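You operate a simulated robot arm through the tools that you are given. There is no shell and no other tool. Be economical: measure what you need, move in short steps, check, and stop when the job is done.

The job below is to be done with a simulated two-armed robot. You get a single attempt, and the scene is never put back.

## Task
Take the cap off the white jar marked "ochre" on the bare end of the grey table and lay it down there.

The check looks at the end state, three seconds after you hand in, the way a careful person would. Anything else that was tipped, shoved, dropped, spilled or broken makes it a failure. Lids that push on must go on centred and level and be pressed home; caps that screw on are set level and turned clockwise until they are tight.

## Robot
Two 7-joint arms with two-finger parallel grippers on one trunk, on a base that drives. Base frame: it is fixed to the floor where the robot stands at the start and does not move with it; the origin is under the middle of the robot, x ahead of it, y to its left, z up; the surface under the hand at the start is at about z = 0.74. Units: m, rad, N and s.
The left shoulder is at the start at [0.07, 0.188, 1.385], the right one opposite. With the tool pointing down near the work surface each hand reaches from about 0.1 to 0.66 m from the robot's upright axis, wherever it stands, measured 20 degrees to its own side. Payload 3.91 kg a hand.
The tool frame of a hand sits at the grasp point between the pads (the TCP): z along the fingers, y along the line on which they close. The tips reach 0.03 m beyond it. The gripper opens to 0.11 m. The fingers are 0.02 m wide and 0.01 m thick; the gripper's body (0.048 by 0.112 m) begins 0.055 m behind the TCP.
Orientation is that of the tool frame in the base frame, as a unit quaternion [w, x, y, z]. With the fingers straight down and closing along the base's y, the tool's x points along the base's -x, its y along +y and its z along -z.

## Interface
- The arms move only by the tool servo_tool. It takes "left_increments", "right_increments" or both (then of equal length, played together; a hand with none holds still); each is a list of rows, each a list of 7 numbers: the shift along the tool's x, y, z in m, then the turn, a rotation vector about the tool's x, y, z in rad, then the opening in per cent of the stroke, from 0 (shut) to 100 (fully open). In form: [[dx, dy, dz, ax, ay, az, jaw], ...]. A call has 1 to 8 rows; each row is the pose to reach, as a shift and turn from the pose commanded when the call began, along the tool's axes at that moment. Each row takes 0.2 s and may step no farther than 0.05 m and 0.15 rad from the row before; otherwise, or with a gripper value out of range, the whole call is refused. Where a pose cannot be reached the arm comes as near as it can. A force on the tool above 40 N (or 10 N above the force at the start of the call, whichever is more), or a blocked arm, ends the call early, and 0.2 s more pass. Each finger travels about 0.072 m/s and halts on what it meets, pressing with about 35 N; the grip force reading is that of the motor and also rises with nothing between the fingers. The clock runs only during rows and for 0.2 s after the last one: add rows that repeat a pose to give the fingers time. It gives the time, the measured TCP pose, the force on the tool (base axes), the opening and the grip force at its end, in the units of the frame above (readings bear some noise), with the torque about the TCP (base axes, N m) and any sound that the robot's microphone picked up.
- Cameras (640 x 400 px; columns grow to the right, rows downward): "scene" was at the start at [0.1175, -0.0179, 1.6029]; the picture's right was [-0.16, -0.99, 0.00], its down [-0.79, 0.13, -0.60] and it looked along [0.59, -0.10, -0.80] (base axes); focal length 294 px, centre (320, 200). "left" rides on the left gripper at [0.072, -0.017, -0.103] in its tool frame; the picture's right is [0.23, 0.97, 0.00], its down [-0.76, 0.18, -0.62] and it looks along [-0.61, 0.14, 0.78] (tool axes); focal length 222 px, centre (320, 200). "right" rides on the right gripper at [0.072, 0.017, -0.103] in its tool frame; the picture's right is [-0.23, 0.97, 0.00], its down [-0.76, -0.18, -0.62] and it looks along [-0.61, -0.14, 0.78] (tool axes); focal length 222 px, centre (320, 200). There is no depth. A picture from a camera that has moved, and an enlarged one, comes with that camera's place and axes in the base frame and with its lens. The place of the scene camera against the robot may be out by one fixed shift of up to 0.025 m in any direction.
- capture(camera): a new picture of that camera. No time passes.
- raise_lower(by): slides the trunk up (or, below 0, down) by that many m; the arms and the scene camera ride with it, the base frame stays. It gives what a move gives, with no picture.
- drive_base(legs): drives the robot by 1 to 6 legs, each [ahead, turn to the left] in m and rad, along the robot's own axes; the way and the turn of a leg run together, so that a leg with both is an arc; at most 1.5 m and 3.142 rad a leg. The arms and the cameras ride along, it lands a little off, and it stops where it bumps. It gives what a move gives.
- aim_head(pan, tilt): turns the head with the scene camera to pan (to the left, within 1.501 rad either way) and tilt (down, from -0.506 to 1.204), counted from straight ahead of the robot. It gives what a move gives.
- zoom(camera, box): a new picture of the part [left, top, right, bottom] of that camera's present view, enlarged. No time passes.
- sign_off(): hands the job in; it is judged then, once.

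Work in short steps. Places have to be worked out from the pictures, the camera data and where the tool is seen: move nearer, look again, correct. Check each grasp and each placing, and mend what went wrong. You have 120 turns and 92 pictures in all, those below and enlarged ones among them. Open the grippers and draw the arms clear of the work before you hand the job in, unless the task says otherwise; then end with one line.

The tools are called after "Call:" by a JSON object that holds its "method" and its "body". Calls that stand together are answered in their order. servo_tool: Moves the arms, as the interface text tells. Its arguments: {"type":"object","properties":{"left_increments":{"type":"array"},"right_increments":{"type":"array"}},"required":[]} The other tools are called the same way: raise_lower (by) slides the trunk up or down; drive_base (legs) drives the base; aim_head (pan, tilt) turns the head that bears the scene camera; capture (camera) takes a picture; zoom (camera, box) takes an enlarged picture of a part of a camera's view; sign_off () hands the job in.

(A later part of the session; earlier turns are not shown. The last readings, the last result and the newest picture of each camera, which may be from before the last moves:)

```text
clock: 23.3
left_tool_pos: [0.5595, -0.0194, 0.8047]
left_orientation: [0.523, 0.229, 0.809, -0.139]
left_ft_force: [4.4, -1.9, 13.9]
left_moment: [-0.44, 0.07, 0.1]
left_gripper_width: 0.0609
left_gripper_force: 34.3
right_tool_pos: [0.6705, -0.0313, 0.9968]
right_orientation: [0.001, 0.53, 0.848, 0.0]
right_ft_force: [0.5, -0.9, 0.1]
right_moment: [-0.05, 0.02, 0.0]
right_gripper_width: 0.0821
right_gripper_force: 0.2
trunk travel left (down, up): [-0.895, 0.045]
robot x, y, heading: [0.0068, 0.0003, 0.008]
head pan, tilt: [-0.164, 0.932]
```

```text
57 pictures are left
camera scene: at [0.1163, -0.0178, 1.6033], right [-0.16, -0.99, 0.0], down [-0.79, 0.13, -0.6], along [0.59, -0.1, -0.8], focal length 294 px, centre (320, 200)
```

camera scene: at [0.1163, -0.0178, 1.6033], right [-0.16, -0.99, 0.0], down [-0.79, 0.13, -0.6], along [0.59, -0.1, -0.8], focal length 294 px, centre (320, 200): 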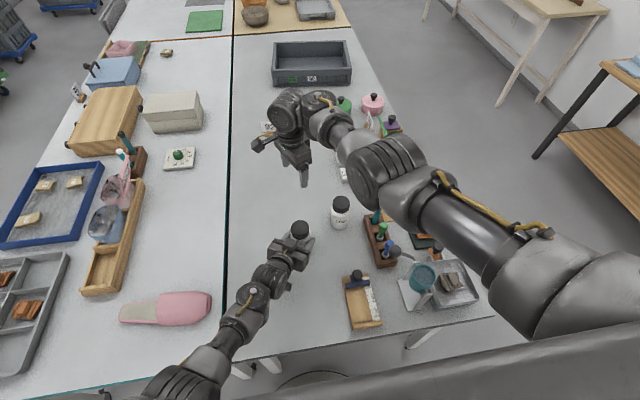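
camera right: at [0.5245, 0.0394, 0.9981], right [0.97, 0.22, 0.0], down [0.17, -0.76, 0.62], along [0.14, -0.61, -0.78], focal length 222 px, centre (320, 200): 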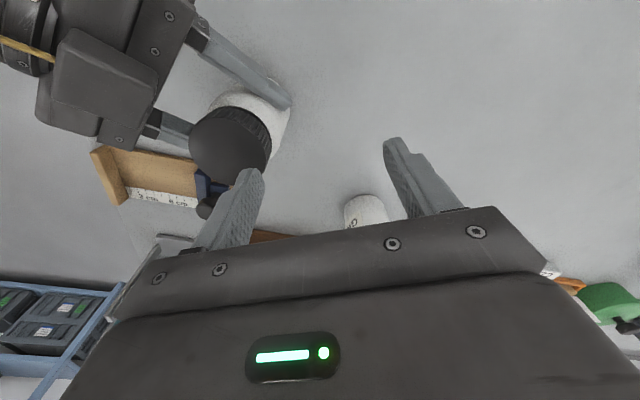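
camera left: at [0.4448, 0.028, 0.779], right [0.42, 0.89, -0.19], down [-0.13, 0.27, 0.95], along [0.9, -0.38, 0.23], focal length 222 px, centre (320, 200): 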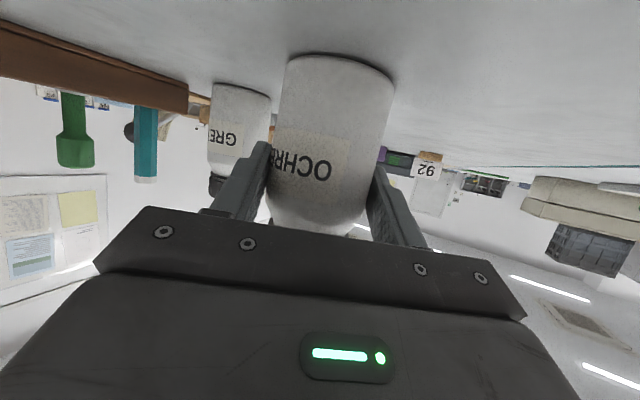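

The jar stands on the table again, axis ≈ (0.5715, -0.0265). I bring the right hand above the cap at TCP z≈0.91 and look.

Call:
{"method": "servo_tool", "body": {"right_increments": [[0.012, -0.022, 0.02, 0, 0, 0, 80], [0.024, -0.044, 0.042, 0, 0, 0, 80], [0.036, -0.066, 0.064, 0, 0, 0, 80], [0.048, -0.088, 0.087, 0, 0, 0, 80]]}}

Call:
{"method": "capture", "body": {"camera": "right"}}

Call:
{"method": "zoom", "body": {"camera": "scene", "box": [220, 150, 380, 300]}}

```text
clock: 24.3
left_tool_pos: [0.5589, -0.0188, 0.8035]
left_orientation: [0.523, 0.229, 0.809, -0.137]
left_ft_force: [5.4, -0.8, 27.9]
left_moment: [-0.8, 0.05, 0.19]
left_gripper_width: 0.061
left_gripper_force: 35.4
right_tool_pos: [0.5694, -0.0271, 0.9066]
right_orientation: [0.0, 0.53, 0.848, 0.001]
right_ft_force: [-0.3, 0.0, 0.1]
right_moment: [0.04, 0.01, -0.04]
right_gripper_width: 0.0879
right_gripper_force: 0.0
trunk travel left (down, up): [-0.895, 0.045]
robot x, y, heading: [-0.0029, 0.0011, 0.005]
head pan, tilt: [-0.164, 0.932]
```

```text
56 pictures are left
camera right: at [0.5529, 0.0455, 1.012], right [0.97, 0.22, 0.0], down [0.17, -0.76, 0.62], along [0.14, -0.61, -0.78], focal length 222 px, centre (320, 200)
```

right: 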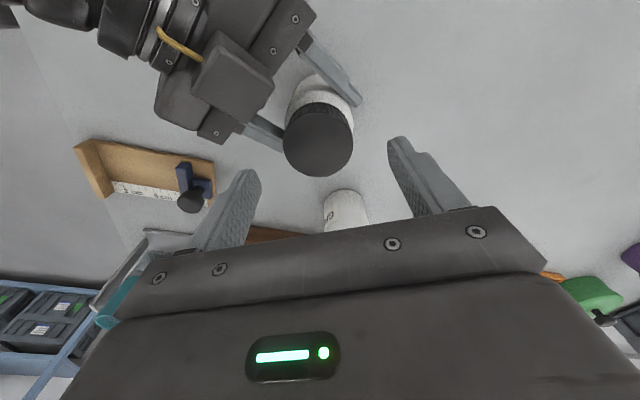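

```text
2.67 times, centred on (300, 225) of scene
camera zoom: at [0.1145, -0.0181, 1.6034], right [-0.16, -0.99, 0.0], down [-0.79, 0.13, -0.6], along [0.59, -0.1, -0.8], focal length 783 px, centre (373, 133)
```

zoom: 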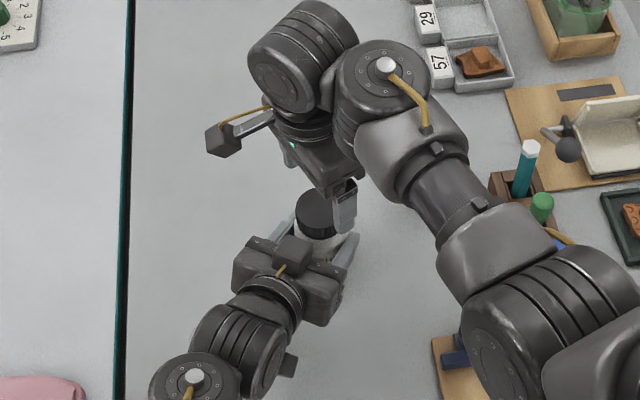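

The cap centre reads (0.570, -0.025), within 2 mm of the right TCP. I ease the left hand up 1.5 mm to relieve the downward press and lower the right hand to z 0.87 around the cap.

Call:
{"method": "servo_tool", "body": {"left_increments": [[-0.0007, 0, -0.0003, 0, 0, 0, 0], [-0.0014, 0, -0.0006, 0, 0, 0, 0], [-0.0014, 0, -0.0006, 0, 0, 0, 0], [-0.0014, 0, -0.0006, 0, 0, 0, 0]], "right_increments": [[0.0016, 0.001, 0.008, 0, 0, 0, 80], [0.0016, 0.001, 0.018, 0, 0, 0, 80], [0.0016, 0.001, 0.028, 0, 0, 0, 80], [0.0016, 0.001, 0.036, 0, 0, 0, 80]]}}

Call:
{"method": "capture", "body": {"camera": "right"}}

Call:
{"method": "zoom", "body": {"camera": "scene", "box": [250, 180, 350, 260]}}

```text
clock: 25.3
left_tool_pos: [0.5555, -0.0193, 0.8026]
left_orientation: [0.521, 0.229, 0.811, -0.138]
left_ft_force: [5.1, -3.1, 17.5]
left_moment: [-0.87, -0.12, 0.13]
left_gripper_width: 0.061
left_gripper_force: 35.5
right_tool_pos: [0.5707, -0.0257, 0.8714]
right_orientation: [0.0, 0.529, 0.848, 0.002]
right_ft_force: [-0.4, 0.4, 0.3]
right_moment: [-0.03, 0.01, -0.03]
right_gripper_width: 0.0881
right_gripper_force: 0.2
trunk travel left (down, up): [-0.895, 0.045]
robot x, y, heading: [0.0029, 0.0006, -0.004]
head pan, tilt: [-0.164, 0.932]
```

```text
54 pictures are left
camera right: at [0.5541, 0.0468, 0.9749], right [0.97, 0.22, 0.0], down [0.17, -0.76, 0.62], along [0.14, -0.61, -0.78], focal length 222 px, centre (320, 200)
```

right: 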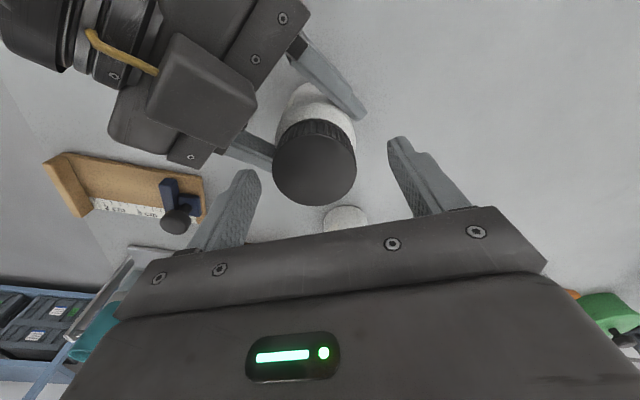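

```text
5.00 times, centred on (300, 220) of scene
camera zoom: at [0.1157, -0.0179, 1.6031], right [-0.16, -0.99, 0.0], down [-0.79, 0.13, -0.6], along [0.59, -0.1, -0.8], focal length 1468 px, centre (420, 100)
```

zoom: 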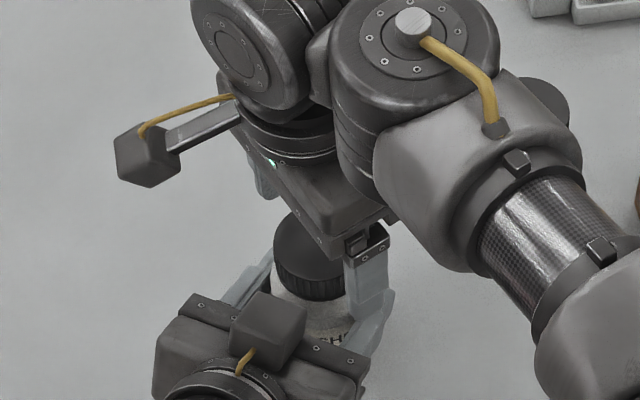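

The fingers straddle the cap, centred within a few mm. I nudge 2 mm along tool x and close on the cap.

Call:
{"method": "servo_tool", "body": {"right_increments": [[0.002, -0.001, 0, 0, 0, 0, 70], [0.002, -0.001, 0, 0, 0, 0, 55], [0.002, -0.001, 0, 0, 0, 0, 40], [0.002, -0.001, 0, 0, 0, 0, 20], [0.002, -0.001, 0, 0, 0, 0, 0], [0.002, -0.001, 0, 0, 0, 0, 0]]}}

Call:
{"method": "capture", "body": {"camera": "right"}}

```text
clock: 26.7
left_tool_pos: [0.5573, -0.0188, 0.8022]
left_orientation: [0.521, 0.229, 0.811, -0.136]
left_ft_force: [16.4, 0.1, 5.5]
left_moment: [-0.68, 0.99, -0.02]
left_gripper_width: 0.0612
left_gripper_force: 34.7
right_tool_pos: [0.5679, -0.0245, 0.8709]
right_orientation: [0.0, 0.53, 0.848, 0.0]
right_ft_force: [-21.0, -3.6, 4.7]
right_moment: [-0.07, 0.73, 0.07]
right_gripper_width: 0.0513
right_gripper_force: 35.2
trunk travel left (down, up): [-0.895, 0.045]
robot x, y, heading: [-0.0027, 0.004, 0.002]
head pan, tilt: [-0.164, 0.932]
```

```text
52 pictures are left
camera right: at [0.5512, 0.0483, 0.9745], right [0.97, 0.22, 0.0], down [0.17, -0.76, 0.62], along [0.14, -0.61, -0.78], focal length 222 px, centre (320, 200)
```

right: 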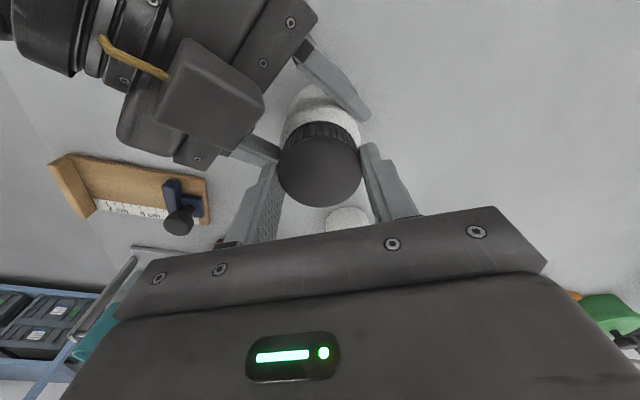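

The cap is gripped (51 mm). I relieve the small side load by 1 mm and begin turning counter-clockwise, in small steps with a slight rise.

Call:
{"method": "servo_tool", "body": {"right_increments": [[0.0, -0.001, 0, 0, 0, 0, 0], [0.0, -0.001, 0, 0, 0, -0.1, 0], [0.0, -0.001, 0, 0, 0, -0.2, 0], [0.0, -0.001, -0.0003, 0, 0, -0.3, 0]]}}

Call:
{"method": "capture", "body": {"camera": "right"}}

Call:
{"method": "capture", "body": {"camera": "left"}}

```text
clock: 27.7
left_tool_pos: [0.5578, -0.0181, 0.8023]
left_orientation: [0.521, 0.228, 0.811, -0.136]
left_ft_force: [16.9, 5.4, 2.4]
left_moment: [-0.69, 0.76, 0.12]
left_gripper_width: 0.0612
left_gripper_force: 35.3
right_tool_pos: [0.5676, -0.0239, 0.871]
right_orientation: [0.0, 0.397, 0.918, 0.001]
right_ft_force: [-16.9, -6.6, 7.4]
right_moment: [-0.18, 0.52, -0.02]
right_gripper_width: 0.0516
right_gripper_force: 34.6
trunk travel left (down, up): [-0.895, 0.045]
robot x, y, heading: [-0.0016, -0.0015, 0.003]
head pan, tilt: [-0.164, 0.932]
```

```text
51 pictures are left
camera right: at [0.5305, 0.0402, 0.9745], right [0.87, 0.5, 0.0], down [0.39, -0.68, 0.62], along [0.31, -0.54, -0.78], focal length 222 px, centre (320, 200)
```

right: 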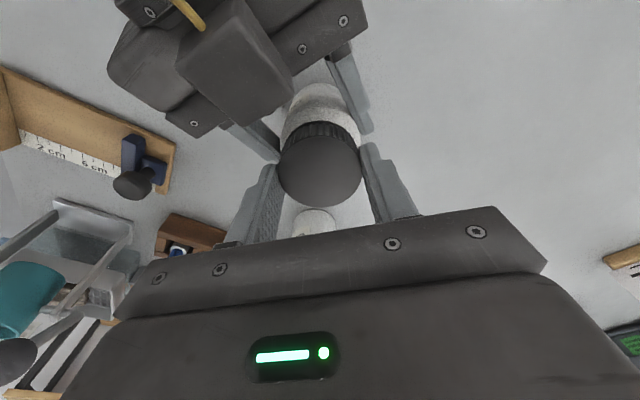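

```text
50 pictures are left
camera left: at [0.4424, 0.0302, 0.7794], right [0.42, 0.89, -0.19], down [-0.13, 0.27, 0.96], along [0.9, -0.38, 0.22], focal length 222 px, centre (320, 200)
```

left: 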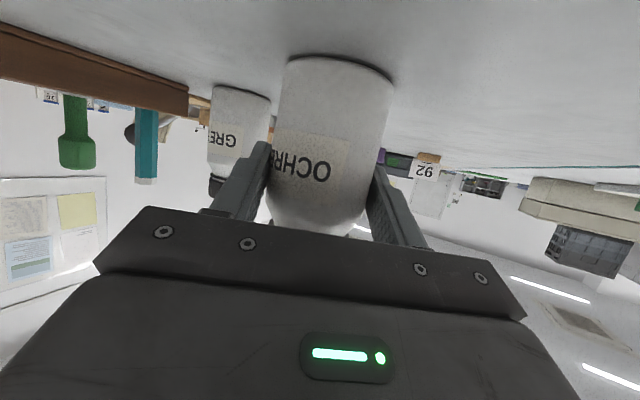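

It turns with little torque and the jar stays still. I continue turning with a slight rise.

Call:
{"method": "servo_tool", "body": {"right_increments": [[0.0, -0.0005, 0, 0, 0, -0.12, 0], [0.0, -0.001, -0.0003, 0, 0, -0.24, 0], [0.0, -0.001, -0.0006, 0, 0, -0.36, 0], [0.0, -0.001, -0.0008, 0, 0, -0.48, 0], [0.0, -0.001, -0.001, 0, 0, -0.6, 0]]}}

Call:
{"method": "capture", "body": {"camera": "right"}}

```text
clock: 28.9
left_tool_pos: [0.5575, -0.0173, 0.8035]
left_orientation: [0.52, 0.229, 0.811, -0.137]
left_ft_force: [10.0, 11.6, 4.8]
left_moment: [-0.81, 0.53, 0.19]
left_gripper_width: 0.0608
left_gripper_force: 35.0
right_tool_pos: [0.5676, -0.0238, 0.8715]
right_orientation: [0.0, 0.107, 0.994, 0.0]
right_ft_force: [-11.3, -7.2, 0.9]
right_moment: [0.14, 0.03, -0.02]
right_gripper_width: 0.0517
right_gripper_force: 35.2
trunk travel left (down, up): [-0.895, 0.045]
robot x, y, heading: [0.0023, -0.0014, 0.0]
head pan, tilt: [-0.164, 0.932]
```

```text
49 pictures are left
camera right: at [0.5008, 0.0075, 0.9753], right [0.43, 0.9, 0.0], down [0.71, -0.34, 0.62], along [0.56, -0.27, -0.78], focal length 222 px, centre (320, 200)
```

right: 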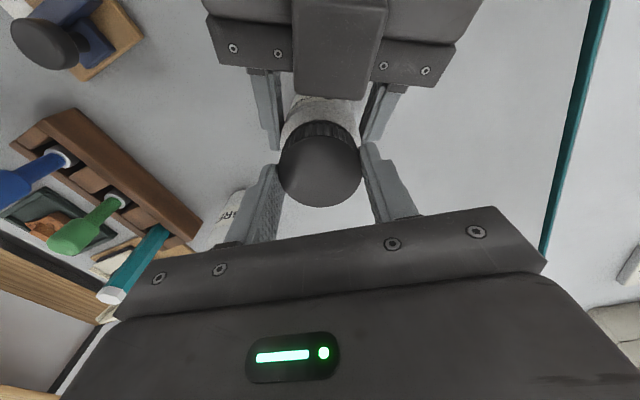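

Still smooth, about 52° so far. I go a bit farther, keeping clear of the left gripper's block.

Call:
{"method": "servo_tool", "body": {"right_increments": [[0.0, 0, -0.0002, 0, 0, -0.12, 0], [0.0, 0, -0.0004, 0, 0, -0.24, 0], [0.0, 0, -0.0006, 0, 0, -0.35, 0]]}}

Call:
{"method": "capture", "body": {"camera": "right"}}

Call:
{"method": "capture", "body": {"camera": "left"}}

```text
clock: 29.7
left_tool_pos: [0.5573, -0.019, 0.8034]
left_orientation: [0.52, 0.229, 0.811, -0.138]
left_ft_force: [6.3, 12.7, 7.1]
left_moment: [-0.79, 0.06, 0.23]
left_gripper_width: 0.0607
left_gripper_force: 35.1
right_tool_pos: [0.5683, -0.026, 0.8721]
right_orientation: [0.001, -0.067, 0.998, 0.0]
right_ft_force: [-4.2, -10.4, -1.1]
right_moment: [-0.05, -0.08, -0.04]
right_gripper_width: 0.0512
right_gripper_force: 34.5
trunk travel left (down, up): [-0.895, 0.045]
robot x, y, heading: [0.0024, 0.0001, 0.002]
head pan, tilt: [-0.164, 0.932]
```

```text
48 pictures are left
camera right: at [0.4939, -0.0182, 0.9758], right [0.09, 1.0, 0.0], down [0.78, -0.07, 0.62], along [0.62, -0.06, -0.78], focal length 222 px, centre (320, 200)
```

right: 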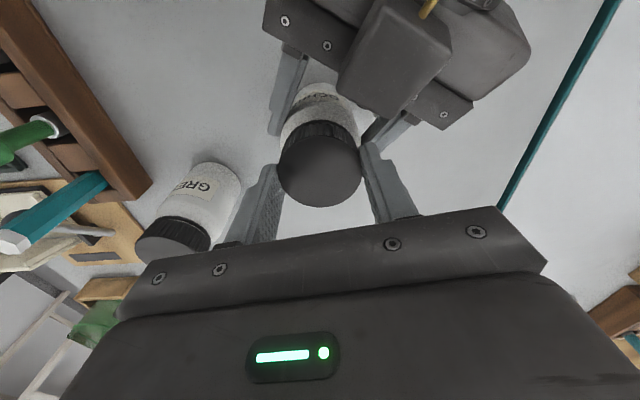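

```text
47 pictures are left
camera left: at [0.4426, 0.0298, 0.7793], right [0.42, 0.89, -0.19], down [-0.13, 0.27, 0.96], along [0.9, -0.38, 0.22], focal length 222 px, centre (320, 200)
```

left: 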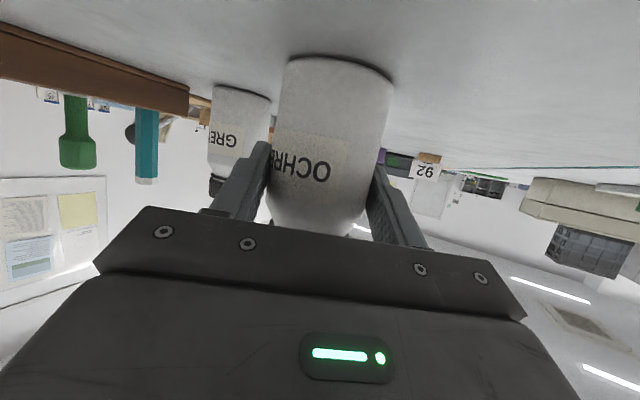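

About 72° turned so far. I open slightly, wind the hand back clockwise, and will regrip.

Call:
{"method": "servo_tool", "body": {"right_increments": [[0, 0, 0, 0, 0, 0, 66], [0, 0, 0, 0, 0, 0.15, 66], [0, 0, 0, 0, 0, 0.3, 66], [0, 0, 0, 0, 0, 0.45, 66], [0, 0, 0, 0, 0, 0.6, 66], [0, 0, 0, 0, 0, 0.75, 66], [0, 0, 0, 0, 0, 0.9, 66], [0, 0, 0, 0, 0, 1.05, 66]]}}

Call:
{"method": "capture", "body": {"camera": "right"}}

```text
clock: 31.5
left_tool_pos: [0.5582, -0.0185, 0.8029]
left_orientation: [0.52, 0.23, 0.811, -0.138]
left_ft_force: [-1.7, -1.7, 4.4]
left_moment: [-0.4, 0.09, -0.07]
left_gripper_width: 0.0614
left_gripper_force: 34.8
right_tool_pos: [0.5696, -0.0451, 0.866]
right_orientation: [0.005, 0.451, 0.893, -0.011]
right_ft_force: [-0.3, -0.5, 1.4]
right_moment: [-0.01, -0.02, 0.01]
right_gripper_width: 0.0727
right_gripper_force: 0.0
trunk travel left (down, up): [-0.895, 0.045]
robot x, y, heading: [0.001, -0.001, 0.001]
head pan, tilt: [-0.164, 0.932]
```

```text
46 pictures are left
camera right: at [0.5411, 0.0256, 0.9682], right [0.92, 0.4, -0.01], down [0.31, -0.7, 0.64], along [0.25, -0.59, -0.77], focal length 222 px, centre (320, 200)
```

right: 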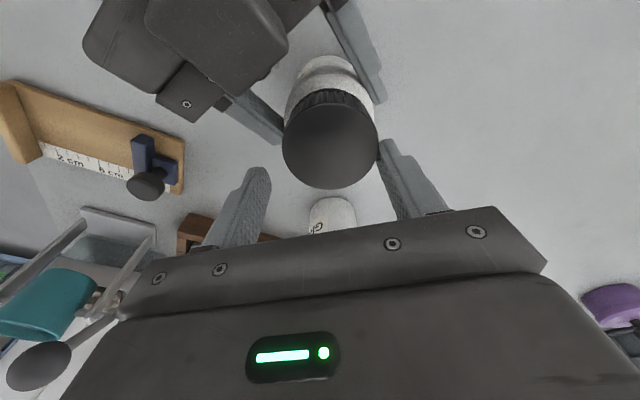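

The right hand drifted to y=-0.045 while turning; I hold still briefly to see if it settles.

Call:
{"method": "servo_tool", "body": {"right_increments": [[0, 0, 0, 0, 0, 0, 66], [0, 0, 0, 0, 0, 0, 66]]}}

Call:
{"method": "capture", "body": {"camera": "scene"}}

Call:
{"method": "capture", "body": {"camera": "right"}}

```text
clock: 32.1
left_tool_pos: [0.559, -0.0191, 0.803]
left_orientation: [0.52, 0.23, 0.811, -0.138]
left_ft_force: [-2.9, -1.8, 4.4]
left_moment: [-0.35, 0.11, -0.12]
left_gripper_width: 0.0612
left_gripper_force: 34.6
right_tool_pos: [0.5719, -0.0451, 0.8674]
right_orientation: [0.006, 0.45, 0.893, -0.008]
right_ft_force: [0.1, -0.7, -0.2]
right_moment: [0.04, -0.01, 0.0]
right_gripper_width: 0.0726
right_gripper_force: 0.1
trunk travel left (down, up): [-0.895, 0.045]
robot x, y, heading: [0.001, -0.0, -0.0]
head pan, tilt: [-0.164, 0.932]
```

```text
45 pictures are left
camera scene: at [0.1165, -0.018, 1.603], right [-0.16, -0.99, 0.0], down [-0.79, 0.13, -0.6], along [0.59, -0.1, -0.8], focal length 294 px, centre (320, 200)
```

scene: 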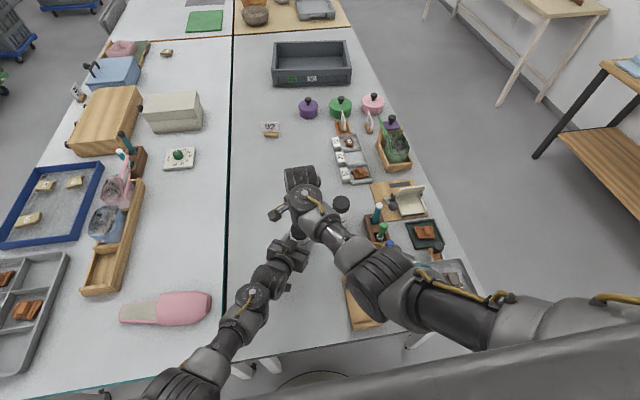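

```text
44 pictures are left
camera right: at [0.5422, 0.026, 0.9698], right [0.92, 0.4, -0.01], down [0.31, -0.7, 0.64], along [0.25, -0.59, -0.77], focal length 222 px, centre (320, 200)
```

right: 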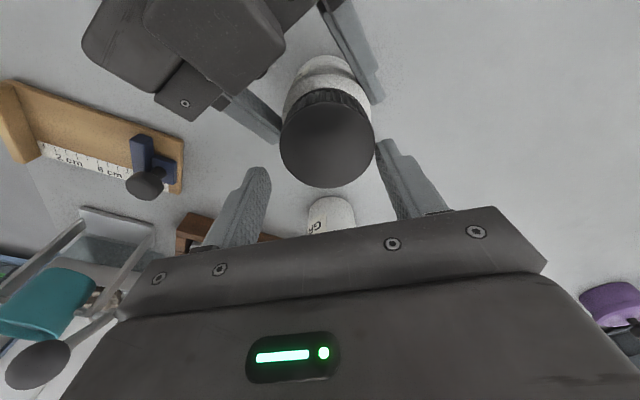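

I zoom in to see whether the right arm is touching something.

Call:
{"method": "zoom", "body": {"camera": "scene", "box": [220, 140, 480, 310]}}

```text
2.35 times, centred on (350, 225) of scene
camera zoom: at [0.1165, -0.018, 1.603], right [-0.16, -0.99, 0.0], down [-0.79, 0.13, -0.6], along [0.59, -0.1, -0.8], focal length 691 px, centre (249, 141)
```

zoom: 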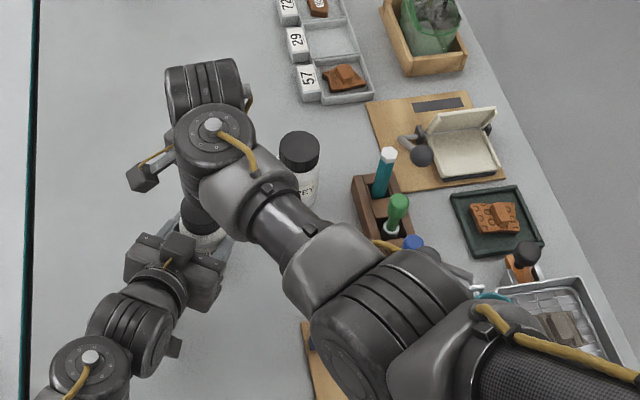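

The right elbow has swung lower and the hand sits 2 cm off its command, without tool force. I raise the right hand clear of the cap to regain a clean posture.

Call:
{"method": "servo_tool", "body": {"right_increments": [[0, 0, -0.012, 0, 0, 0, 75], [0, 0, -0.025, 0, 0, 0, 75], [0, 0, -0.037, 0, 0, 0, 75], [0, 0, -0.037, 0, 0, 0, 75]]}}

Call:
{"method": "capture", "body": {"camera": "scene"}}

Call:
{"method": "capture", "body": {"camera": "right"}}

```text
clock: 33.1
left_tool_pos: [0.5572, -0.0187, 0.8034]
left_orientation: [0.521, 0.229, 0.811, -0.138]
left_ft_force: [-1.1, -2.0, 3.7]
left_moment: [-0.4, 0.13, -0.1]
left_gripper_width: 0.0607
left_gripper_force: 35.2
right_tool_pos: [0.5697, -0.0264, 0.9098]
right_orientation: [0.003, 0.444, 0.896, 0.001]
right_ft_force: [0.1, 0.3, -0.4]
right_moment: [-0.01, -0.01, 0.01]
right_gripper_width: 0.0828
right_gripper_force: 0.1
trunk travel left (down, up): [-0.895, 0.045]
robot x, y, heading: [-0.001, -0.0014, 0.005]
head pan, tilt: [-0.164, 0.932]
```

```text
42 pictures are left
camera scene: at [0.1166, -0.0179, 1.603], right [-0.16, -0.99, 0.0], down [-0.79, 0.13, -0.6], along [0.59, -0.1, -0.8], focal length 294 px, centre (320, 200)
```

scene: 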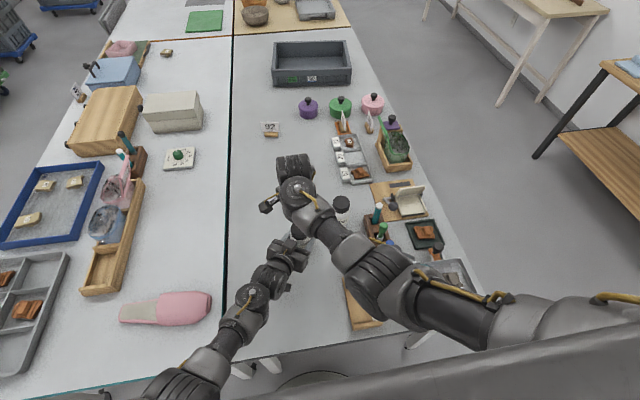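

```text
41 pictures are left
camera right: at [0.5392, 0.0416, 1.0135], right [0.91, 0.41, 0.0], down [0.32, -0.71, 0.63], along [0.26, -0.57, -0.78], focal length 222 px, centre (320, 200)
```

right: 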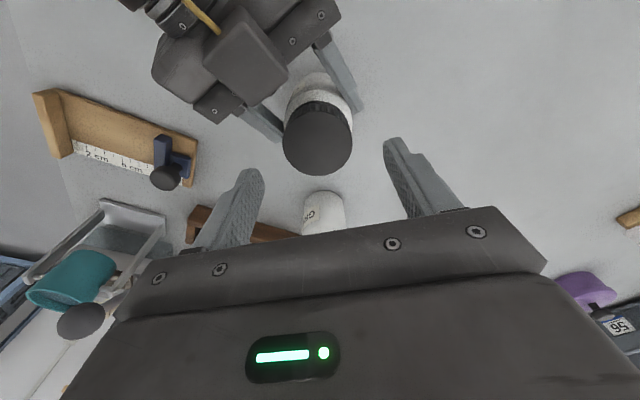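

Now it tracks well again. I check the objects beneath the right forearm for disturbance.

Call:
{"method": "zoom", "body": {"camera": "scene", "box": [320, 190, 500, 340]}}

Call:
{"method": "zoom", "body": {"camera": "right", "box": [0, 60, 320, 340]}}

```text
2.67 times, centred on (410, 265) of scene
camera zoom: at [0.1166, -0.0179, 1.603], right [-0.16, -0.99, 0.0], down [-0.79, 0.13, -0.6], along [0.59, -0.1, -0.8], focal length 783 px, centre (80, 27)
```

zoom: 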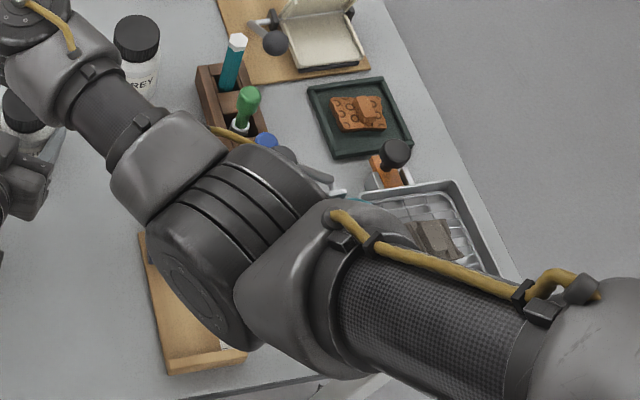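

```text
1.43 times, centred on (160, 200) of right
camera zoom: at [0.5392, 0.0416, 1.0135], right [0.91, 0.41, 0.0], down [0.32, -0.71, 0.63], along [0.26, -0.57, -0.78], focal length 317 px, centre (549, 200)
```

zoom: 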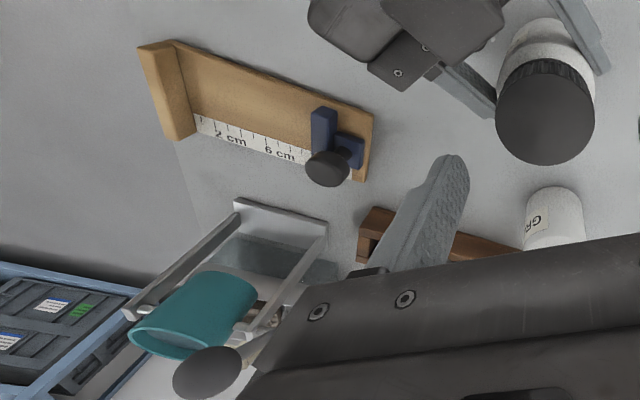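

Objects look undisturbed, but the elbow is now low. I retract outward and up to recover the earlier high-elbow posture.

Call:
{"method": "servo_tool", "body": {"right_increments": [[-0.012, 0.025, -0.02, 0, 0, 0.05, 75], [-0.024, 0.05, -0.04, 0, 0, 0.1, 75], [-0.04, 0.075, -0.06, 0, 0, 0.15, 75], [-0.05, 0.1, -0.085, 0, 0, 0.2, 75], [-0.05, 0.1, -0.085, 0, 0, 0.2, 75]]}}

Call:
{"method": "capture", "body": {"camera": "scene"}}

```text
clock: 34.3
left_tool_pos: [0.5571, -0.0186, 0.8046]
left_orientation: [0.521, 0.229, 0.811, -0.137]
left_ft_force: [-0.1, 2.1, 6.0]
left_moment: [-0.17, 0.04, -0.01]
left_gripper_width: 0.0608
left_gripper_force: 35.5
right_tool_pos: [0.6756, -0.0025, 0.9947]
right_orientation: [-0.001, 0.53, 0.848, 0.002]
right_ft_force: [0.5, -0.5, 0.6]
right_moment: [0.03, 0.0, 0.02]
right_gripper_width: 0.0825
right_gripper_force: 0.1
trunk travel left (down, up): [-0.895, 0.045]
robot x, y, heading: [0.0011, 0.0009, 0.002]
head pan, tilt: [-0.164, 0.932]
```

```text
38 pictures are left
camera scene: at [0.1163, -0.0184, 1.603], right [-0.16, -0.99, 0.0], down [-0.79, 0.13, -0.6], along [0.59, -0.1, -0.8], focal length 294 px, centre (320, 200)
```

scene: 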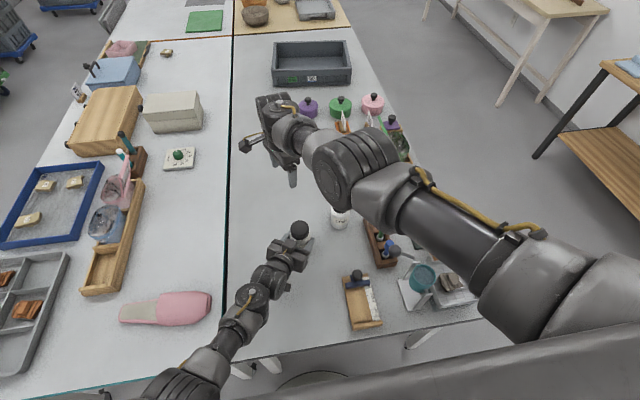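

I return over the cap at yaw -64° the same way as the first time.

Call:
{"method": "servo_tool", "body": {"right_increments": [[0.0064, -0.026, 0.02, 0, 0, 0, 75], [0.0128, -0.0527, 0.042, 0, 0, 0, 75], [0.0193, -0.079, 0.064, 0, 0, 0, 75], [0.0257, -0.1054, 0.085, 0, 0, 0, 75], [0.0257, -0.1054, 0.085, 0, 0, 0, 75]]}}

Call:
{"method": "capture", "body": {"camera": "scene"}}

Call:
{"method": "capture", "body": {"camera": "right"}}

```text
clock: 35.7
left_tool_pos: [0.558, -0.0193, 0.8032]
left_orientation: [0.52, 0.229, 0.811, -0.138]
left_ft_force: [0.3, 2.1, 1.6]
left_moment: [-0.05, 0.08, 0.03]
left_gripper_width: 0.061
left_gripper_force: 35.1
right_tool_pos: [0.5917, -0.0491, 0.9192]
right_orientation: [0.017, 0.54, 0.841, -0.001]
right_ft_force: [-0.7, 0.6, 0.4]
right_moment: [0.0, 0.01, 0.01]
right_gripper_width: 0.0826
right_gripper_force: 0.0
trunk travel left (down, up): [-0.895, 0.045]
robot x, y, heading: [-0.0009, 0.0036, -0.002]
head pan, tilt: [-0.164, 0.932]
stopped in row 5 (right hand): the arm was blocked; the commanded pose is now the measured one
```

```text
37 pictures are left
camera scene: at [0.1173, -0.0179, 1.6029], right [-0.16, -0.99, 0.0], down [-0.79, 0.13, -0.6], along [0.59, -0.1, -0.8], focal length 294 px, centre (320, 200)
```

scene: 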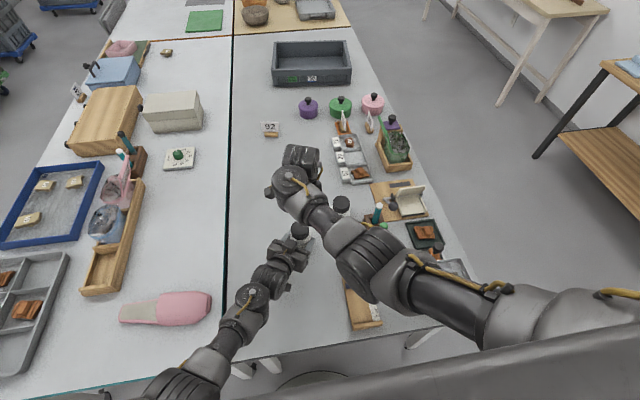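

```text
36 pictures are left
camera right: at [0.5738, 0.0257, 1.0212], right [0.98, 0.2, 0.02], down [0.14, -0.75, 0.64], along [0.15, -0.63, -0.77], focal length 222 px, centre (320, 200)
```

right: 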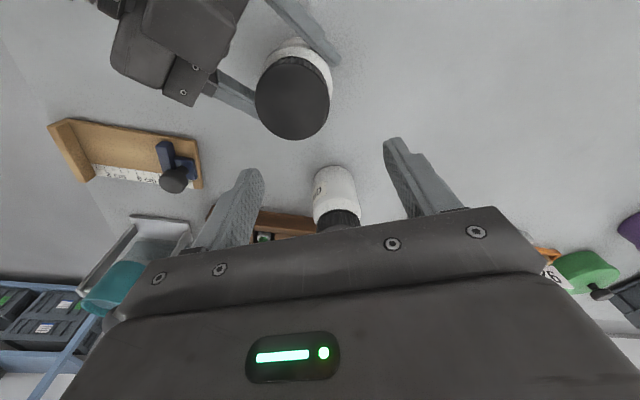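

The arm was blocked by its own posture again. While here, I zoom on the cap to see whether it has risen or loosened.

Call:
{"method": "zoom", "body": {"camera": "right", "box": [220, 10, 380, 150]}}

```text
2.86 times, centred on (300, 80) of right
camera zoom: at [0.5738, 0.0257, 1.0212], right [0.98, 0.2, 0.02], down [0.14, -0.75, 0.64], along [0.15, -0.63, -0.77], focal length 635 px, centre (377, 543)
```

zoom: 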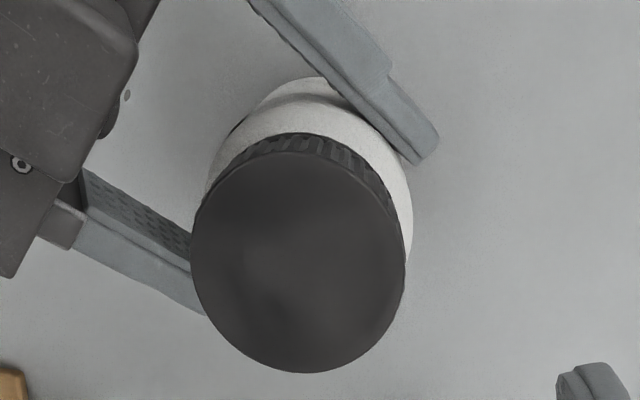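

No clear sign. I retract the right arm fully toward its starting pose to reset the elbow.

Call:
{"method": "servo_tool", "body": {"right_increments": [[-0.012, 0.024, -0.025, 0, 0, 0, 75], [-0.024, 0.044, -0.05, 0, 0, 0, 75], [-0.06, 0.03, -0.07, 0, 0, -0.14, 75], [-0.095, 0.0, -0.085, 0, 0, -0.28, 75], [-0.125, -0.035, -0.1, 0, 0, -0.42, 75], [-0.155, -0.07, -0.115, 0, 0, -0.56, 75], [-0.185, -0.105, -0.13, 0, 0, -0.7, 75], [-0.212, -0.137, -0.145, 0, 0, -0.84, 75]]}}

Call:
{"method": "capture", "body": {"camera": "scene"}}

```text
clock: 37.5
left_tool_pos: [0.5546, -0.0193, 0.8026]
left_orientation: [0.521, 0.23, 0.81, -0.139]
left_ft_force: [-0.5, 1.0, -1.7]
left_moment: [-0.08, 0.07, -0.01]
left_gripper_width: 0.0609
left_gripper_force: 34.8
right_tool_pos: [0.4566, -0.2605, 0.9409]
right_orientation: [0.017, 0.169, 0.985, -0.005]
right_ft_force: [-0.7, 0.5, 0.5]
right_moment: [0.0, 0.0, 0.01]
right_gripper_width: 0.0826
right_gripper_force: 0.0
right hand out of reach, approached as far as the arm can: row 5, 6, 7, 8
trunk travel left (down, up): [-0.895, 0.045]
robot x, y, heading: [-0.0009, 0.0018, 0.002]
head pan, tilt: [-0.164, 0.932]
```

```text
34 pictures are left
camera scene: at [0.1132, -0.0166, 1.6033], right [-0.16, -0.99, 0.0], down [-0.79, 0.13, -0.6], along [0.59, -0.1, -0.8], focal length 294 px, centre (320, 200)
```

scene: 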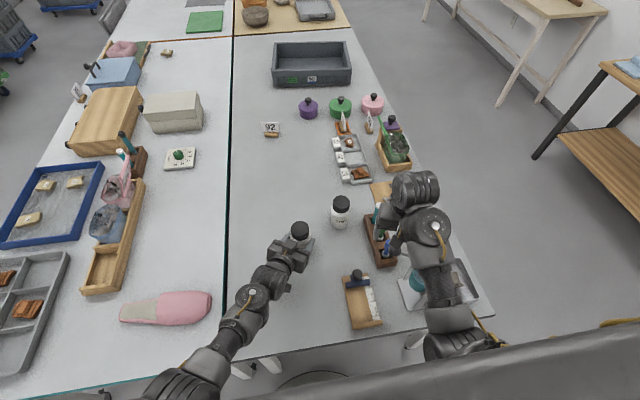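

The hand got pulled low over the rack area, though with no contact force. I move it outward and up right away.

Call:
{"method": "servo_tool", "body": {"right_increments": [[-0.03, 0.0, -0.025, 0, 0, 0, 75], [-0.06, -0.01, -0.055, 0, 0, 0, 75], [-0.09, -0.025, -0.085, 0, 0, 0, 75], [-0.115, -0.04, -0.115, 0, 0, -0.1, 75], [-0.124, -0.052, -0.14, 0, 0, -0.22, 75], [-0.124, -0.052, -0.14, 0, 0, -0.34, 75]]}}

Call:
{"method": "capture", "body": {"camera": "scene"}}

```text
clock: 37.8
left_tool_pos: [0.5572, -0.02, 0.8021]
left_orientation: [0.52, 0.23, 0.811, -0.138]
left_ft_force: [2.4, 0.0, -0.6]
left_moment: [0.09, 0.18, -0.04]
left_gripper_width: 0.0609
left_gripper_force: 35.7
right_tool_pos: [0.4609, -0.2678, 0.9362]
right_orientation: [0.016, 0.159, 0.987, -0.004]
right_ft_force: [8.0, 10.2, -9.5]
right_moment: [-1.8, 0.17, -1.27]
right_gripper_width: 0.0827
right_gripper_force: 0.0
right hand out of reach, approached as far as the arm can: row 1
trunk travel left (down, up): [-0.895, 0.045]
robot x, y, heading: [0.0004, -0.0002, 0.003]
head pan, tilt: [-0.164, 0.932]
stopped in row 1 (right hand): the force on the tool passed its limit at 86 N (the readings are from after the stop); the commanded pose is now the measured one
```

```text
33 pictures are left
camera scene: at [0.1184, -0.0196, 1.6029], right [-0.16, -0.99, 0.0], down [-0.79, 0.13, -0.6], along [0.59, -0.1, -0.8], focal length 294 px, centre (320, 200)
```

scene: 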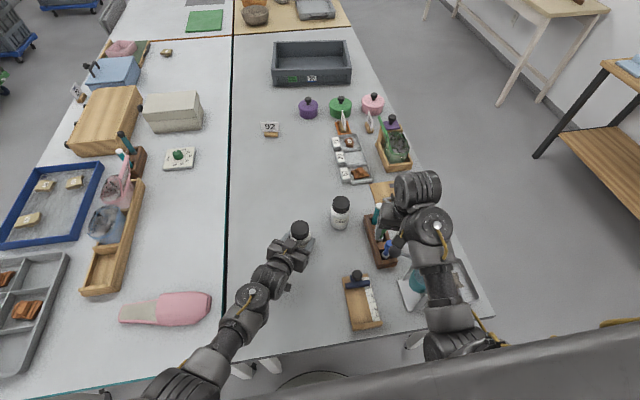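

It's the hand against its own forearm again (pushing +x, +y, down). I slide along that push, at near-constant height, to free it.

Call:
{"method": "servo_tool", "body": {"right_increments": [[-0.008, 0.008, 0.003, 0, 0, 0, 75], [-0.016, 0.016, 0.005, 0, 0, 0, 75], [-0.028, 0.024, 0.005, 0, 0, 0, 75], [-0.045, 0.03, 0.005, 0, 0, 0, 75], [-0.065, 0.035, 0.005, 0, 0, 0, 75], [-0.09, 0.04, 0.005, 0, 0, 0, 75]]}}

Call:
{"method": "zoom", "body": {"camera": "scene", "box": [320, 150, 520, 350]}}

```text
clock: 39.2
left_tool_pos: [0.5576, -0.0192, 0.803]
left_orientation: [0.52, 0.23, 0.811, -0.139]
left_ft_force: [0.6, -2.1, 1.2]
left_moment: [-0.2, -0.01, 0.06]
left_gripper_width: 0.0608
left_gripper_force: 35.2
right_tool_pos: [0.5579, -0.2554, 0.9344]
right_orientation: [0.015, 0.16, 0.987, -0.005]
right_ft_force: [-1.2, 0.5, 0.5]
right_moment: [-0.01, -0.03, -0.04]
right_gripper_width: 0.0827
right_gripper_force: 0.1
trunk travel left (down, up): [-0.895, 0.045]
robot x, y, heading: [-0.001, 0.0008, 0.003]
head pan, tilt: [-0.164, 0.932]
```

```text
2.00 times, centred on (420, 250) of scene
camera zoom: at [0.1173, -0.0177, 1.603], right [-0.16, -0.99, 0.0], down [-0.79, 0.13, -0.6], along [0.59, -0.1, -0.8], focal length 587 px, centre (120, 100)
```

zoom: 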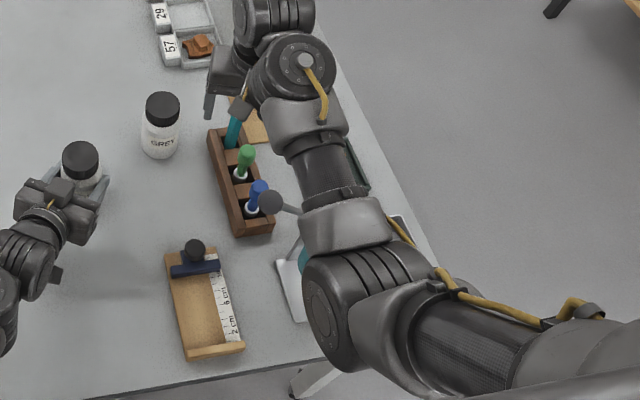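

Free again and the objects stand as before. I raise the hand and turn back to the start yaw.

Call:
{"method": "servo_tool", "body": {"right_increments": [[-0.015, 0, -0.03, 0, 0, 0, 75], [-0.03, -0.01, -0.06, 0, 0, 0, 75], [-0.045, -0.02, -0.09, 0, 0, -0.08, 75], [-0.05, -0.04, -0.12, 0, 0, -0.16, 75], [-0.05, -0.06, -0.145, 0, 0, -0.24, 75], [-0.05, -0.08, -0.145, 0, 0, -0.32, 75], [-0.05, -0.08, -0.145, 0, 0, -0.32, 75]]}}

Call:
{"method": "capture", "body": {"camera": "scene"}}

```text
clock: 39.8
left_tool_pos: [0.5575, -0.0194, 0.8026]
left_orientation: [0.52, 0.229, 0.811, -0.138]
left_ft_force: [-0.4, -0.2, 0.7]
left_moment: [-0.1, 0.03, 0.05]
left_gripper_width: 0.061
left_gripper_force: 34.7
right_tool_pos: [0.5802, -0.2699, 0.9856]
right_orientation: [0.019, 0.166, 0.986, -0.004]
right_ft_force: [3.8, 8.9, -1.5]
right_moment: [-1.13, 0.47, -0.84]
right_gripper_width: 0.0826
right_gripper_force: 0.0
trunk travel left (down, up): [-0.895, 0.045]
robot x, y, heading: [0.0012, 0.0009, 0.002]
head pan, tilt: [-0.164, 0.932]
stopped in row 2 (right hand): the force on the tool passed its limit at 84 N (the readings are from after the stop); the commanded pose is now the measured one
```

```text
31 pictures are left
camera scene: at [0.1173, -0.0178, 1.6029], right [-0.16, -0.99, 0.0], down [-0.79, 0.13, -0.6], along [0.59, -0.1, -0.8], focal length 294 px, centre (320, 200)
```

scene: 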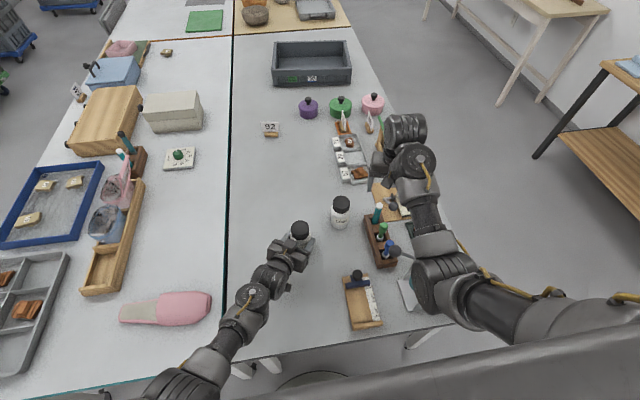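

Sliding +y relieves this. With this elbow posture, only yaw between about -40° and +15° is usable, so I go back over the cap with yaw about -35°.

Call:
{"method": "servo_tool", "body": {"right_increments": [[0.004, 0.02, 0.005, 0, 0, 0.03, 75], [0.015, 0.05, 0.01, 0, 0, 0.07, 75], [0.03, 0.085, 0.02, 0, 0, 0.11, 75], [0.045, 0.12, 0.03, 0, 0, 0.15, 75], [0.06, 0.155, 0.04, 0, 0, 0.19, 75], [0.075, 0.19, 0.05, 0, 0, 0.24, 75], [0.09, 0.2275, 0.065, 0, 0, 0.28, 75], [0.09, 0.2275, 0.068, 0, 0, 0.28, 75]]}}

Call:
{"method": "capture", "body": {"camera": "right"}}

```text
clock: 41.6
left_tool_pos: [0.5575, -0.0189, 0.8024]
left_orientation: [0.521, 0.23, 0.811, -0.138]
left_ft_force: [-0.1, 2.2, 2.6]
left_moment: [-0.05, 0.02, -0.01]
left_gripper_width: 0.061
left_gripper_force: 34.7
right_tool_pos: [0.571, -0.0269, 0.9137]
right_orientation: [0.02, 0.301, 0.953, -0.001]
right_ft_force: [0.2, 0.2, 0.3]
right_moment: [0.03, 0.01, 0.02]
right_gripper_width: 0.0825
right_gripper_force: 0.2
trunk travel left (down, up): [-0.895, 0.045]
robot x, y, heading: [0.0069, 0.0001, -0.001]
head pan, tilt: [-0.164, 0.932]
```

```text
30 pictures are left
camera right: at [0.518, 0.0308, 1.0142], right [0.75, 0.67, 0.02], down [0.5, -0.57, 0.65], along [0.44, -0.48, -0.76], focal length 222 px, centre (320, 200)
```

right: 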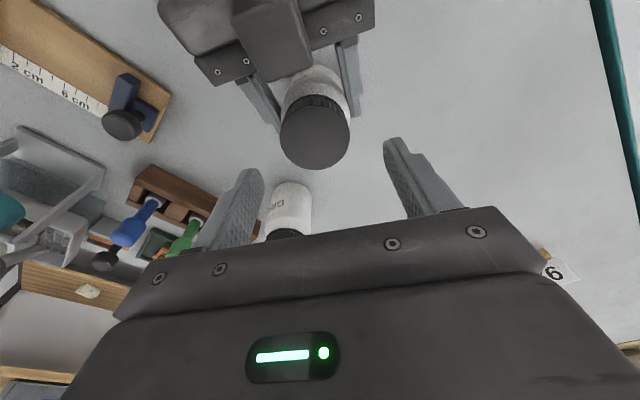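

Reached over the cap. I remove a 2° tilt, centre, and descend around the cap.

Call:
{"method": "servo_tool", "body": {"right_increments": [[0.0016, 0, 0.0, 0.005, 0.02, 0, 75], [0.0032, 0, 0.012, 0.01, 0.039, 0, 75], [0.0032, 0, 0.026, 0.01, 0.039, 0, 75], [0.0032, 0, 0.041, 0.01, 0.039, 0, 75], [0.0032, 0, 0.041, 0.01, 0.039, 0, 75]]}}

Call:
{"method": "capture", "body": {"camera": "right"}}

```text
clock: 42.8
left_tool_pos: [0.5569, -0.0191, 0.8032]
left_orientation: [0.52, 0.23, 0.811, -0.139]
left_ft_force: [-0.1, 1.5, 1.5]
left_moment: [-0.08, 0.05, 0.0]
left_gripper_width: 0.0609
left_gripper_force: 35.0
right_tool_pos: [0.5728, -0.0346, 0.8709]
right_orientation: [0.003, 0.305, 0.952, -0.007]
right_ft_force: [0.3, 0.4, -1.0]
right_moment: [-0.01, 0.01, 0.02]
right_gripper_width: 0.0825
right_gripper_force: 0.0
trunk travel left (down, up): [-0.895, 0.045]
robot x, y, heading: [0.0007, 0.0022, 0.006]
head pan, tilt: [-0.164, 0.932]
```

```text
29 pictures are left
camera right: at [0.5239, 0.0218, 0.9732], right [0.75, 0.66, -0.01], down [0.52, -0.58, 0.63], along [0.41, -0.48, -0.78], focal length 222 px, centre (320, 200)
```

right: 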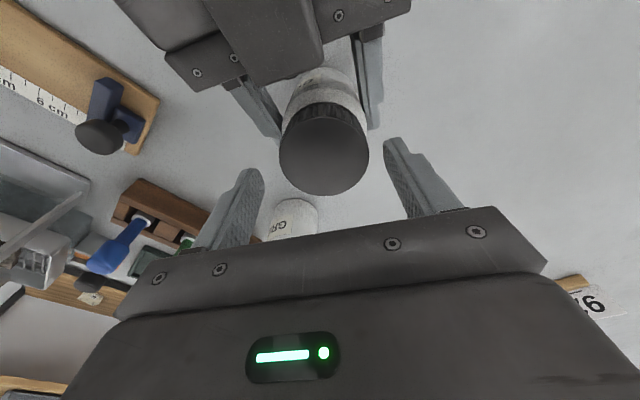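

There's again a 1 cm offset from the arm's limit, smaller than before. I rotate ccw 0.3 rad while open to see if it tracks.

Call:
{"method": "servo_tool", "body": {"right_increments": [[0, 0, 0, 0, 0, -0.1, 75], [0, 0, 0, 0, 0, -0.2, 75], [0, 0, 0, 0, 0, -0.3, 75], [0, 0, 0, 0, 0, -0.3, 75]]}}

Call:
{"method": "capture", "body": {"camera": "scene"}}

```text
clock: 43.8
left_tool_pos: [0.5566, -0.019, 0.8035]
left_orientation: [0.52, 0.23, 0.811, -0.139]
left_ft_force: [-1.4, 0.6, 2.7]
left_moment: [-0.13, 0.08, -0.02]
left_gripper_width: 0.0611
left_gripper_force: 35.1
right_tool_pos: [0.5736, -0.0272, 0.8738]
right_orientation: [0.002, 0.156, 0.988, -0.001]
right_ft_force: [0.8, 0.5, -0.3]
right_moment: [-0.01, 0.0, 0.01]
right_gripper_width: 0.0825
right_gripper_force: 0.0
trunk travel left (down, up): [-0.895, 0.045]
robot x, y, heading: [0.0024, -0.0014, 0.007]
head pan, tilt: [-0.164, 0.932]
```

```text
28 pictures are left
camera scene: at [0.1171, -0.0174, 1.603], right [-0.16, -0.99, 0.0], down [-0.79, 0.13, -0.6], along [0.59, -0.1, -0.8], focal length 294 px, centre (320, 200)
```

scene: 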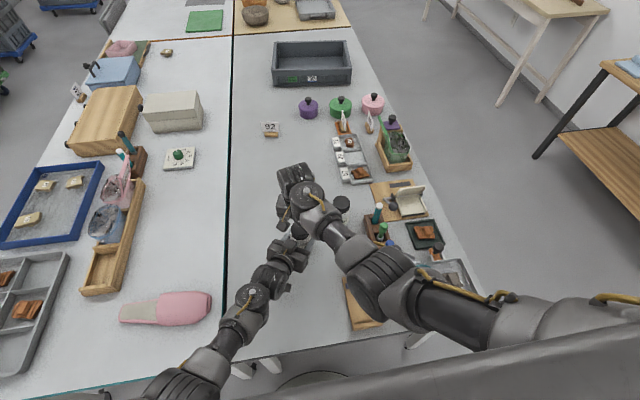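

It tracks better at yaw -18°. I correct 4 mm and grip the cap here.

Call:
{"method": "servo_tool", "body": {"right_increments": [[0.002, 0.001, 0.001, 0, 0, 0, 75], [0.004, 0.001, 0.001, 0, 0, 0, 60], [0.004, 0.001, 0.001, 0, 0, 0, 45], [0.004, 0.001, 0.001, 0, 0, 0, 20], [0.004, 0.001, 0.001, 0, 0, 0, 0], [0.004, 0.001, 0.001, 0, 0, 0, 0]]}}

Call:
{"method": "capture", "body": {"camera": "right"}}

```text
clock: 45.2
left_tool_pos: [0.5562, -0.0187, 0.8025]
left_orientation: [0.52, 0.23, 0.811, -0.139]
left_ft_force: [-2.8, 5.0, -0.7]
left_moment: [-0.85, -0.37, 0.23]
left_gripper_width: 0.0611
left_gripper_force: 34.6
right_tool_pos: [0.5729, -0.0271, 0.8749]
right_orientation: [0.007, 0.157, 0.988, -0.002]
right_ft_force: [9.0, -5.0, 14.1]
right_moment: [0.12, -0.39, -0.02]
right_gripper_width: 0.0516
right_gripper_force: 35.4
trunk travel left (down, up): [-0.895, 0.045]
robot x, y, heading: [-0.0007, 0.001, 0.002]
head pan, tilt: [-0.164, 0.932]
```

```text
27 pictures are left
camera right: at [0.5076, 0.0117, 0.9774], right [0.52, 0.86, 0.0], down [0.66, -0.4, 0.63], along [0.54, -0.33, -0.77], focal length 222 px, centre (320, 200)
```

right: 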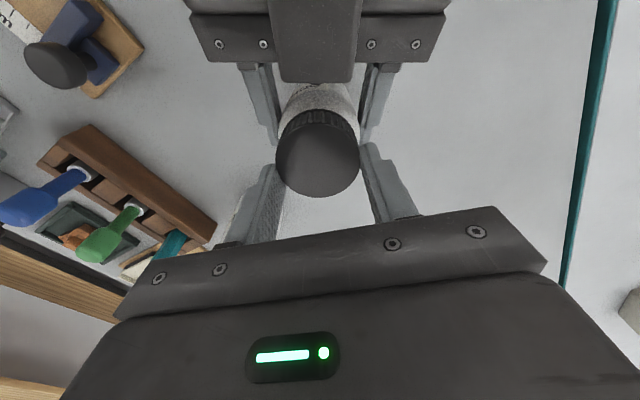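

Gripped again. I turn ccw 0.7 rad with a slight rise.

Call:
{"method": "servo_tool", "body": {"right_increments": [[0, 0, -0.0005, 0, 0, -0.12, 0], [0, 0, -0.001, 0, 0, -0.24, 0], [0, 0, -0.0013, 0, 0, -0.36, 0], [0, 0, -0.0016, 0, 0, -0.48, 0], [0, 0, -0.0018, 0, 0, -0.6, 0], [0, 0, -0.002, 0, 0, -0.7, 0]]}}

Call:
{"method": "capture", "body": {"camera": "right"}}

```text
clock: 46.6
left_tool_pos: [0.556, -0.0185, 0.8028]
left_orientation: [0.52, 0.23, 0.811, -0.137]
left_ft_force: [-17.8, 15.0, 3.9]
left_moment: [0.3, -0.5, 0.0]
left_gripper_width: 0.0608
left_gripper_force: 35.0
right_tool_pos: [0.5662, -0.0223, 0.8758]
right_orientation: [0.002, -0.195, 0.981, -0.001]
right_ft_force: [20.8, -12.2, 15.3]
right_moment: [-1.05, -0.54, 0.09]
right_gripper_width: 0.0514
right_gripper_force: 35.4
trunk travel left (down, up): [-0.895, 0.045]
robot x, y, heading: [0.0017, 0.0009, -0.002]
head pan, tilt: [-0.164, 0.932]
```

```text
26 pictures are left
camera right: at [0.4933, -0.0344, 0.9791], right [-0.16, 0.99, 0.0], down [0.77, 0.13, 0.63], along [0.62, 0.1, -0.78], focal length 222 px, centre (320, 200)
```

right: 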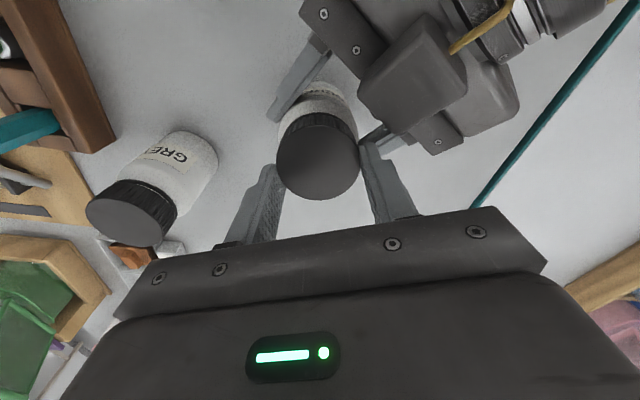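

About 112° total, and the +15 N upward push suggests the cap is rising on its thread. I relieve the side load and try a gentle lift of a few mm.

Call:
{"method": "servo_tool", "body": {"right_increments": [[-0.001, -0.0015, -0.0015, 0, 0, 0, 0], [-0.001, -0.0015, -0.003, 0, 0, 0, 0], [-0.001, -0.0015, -0.0045, 0, 0, 0, 0]]}}

```text
clock: 47.4
left_tool_pos: [0.5577, -0.0218, 0.8025]
left_orientation: [0.52, 0.231, 0.811, -0.14]
left_ft_force: [-11.2, 2.1, -0.2]
left_moment: [0.12, -0.2, -0.05]
left_gripper_width: 0.0611
left_gripper_force: 35.2
right_tool_pos: [0.5693, -0.0243, 0.8757]
right_orientation: [-0.002, -0.193, 0.981, 0.0]
right_ft_force: [11.3, -2.8, -4.0]
right_moment: [-0.32, -0.64, 0.0]
right_gripper_width: 0.0513
right_gripper_force: 34.5
trunk travel left (down, up): [-0.895, 0.045]
robot x, y, heading: [0.001, 0.001, 0.004]
head pan, tilt: [-0.164, 0.932]
```

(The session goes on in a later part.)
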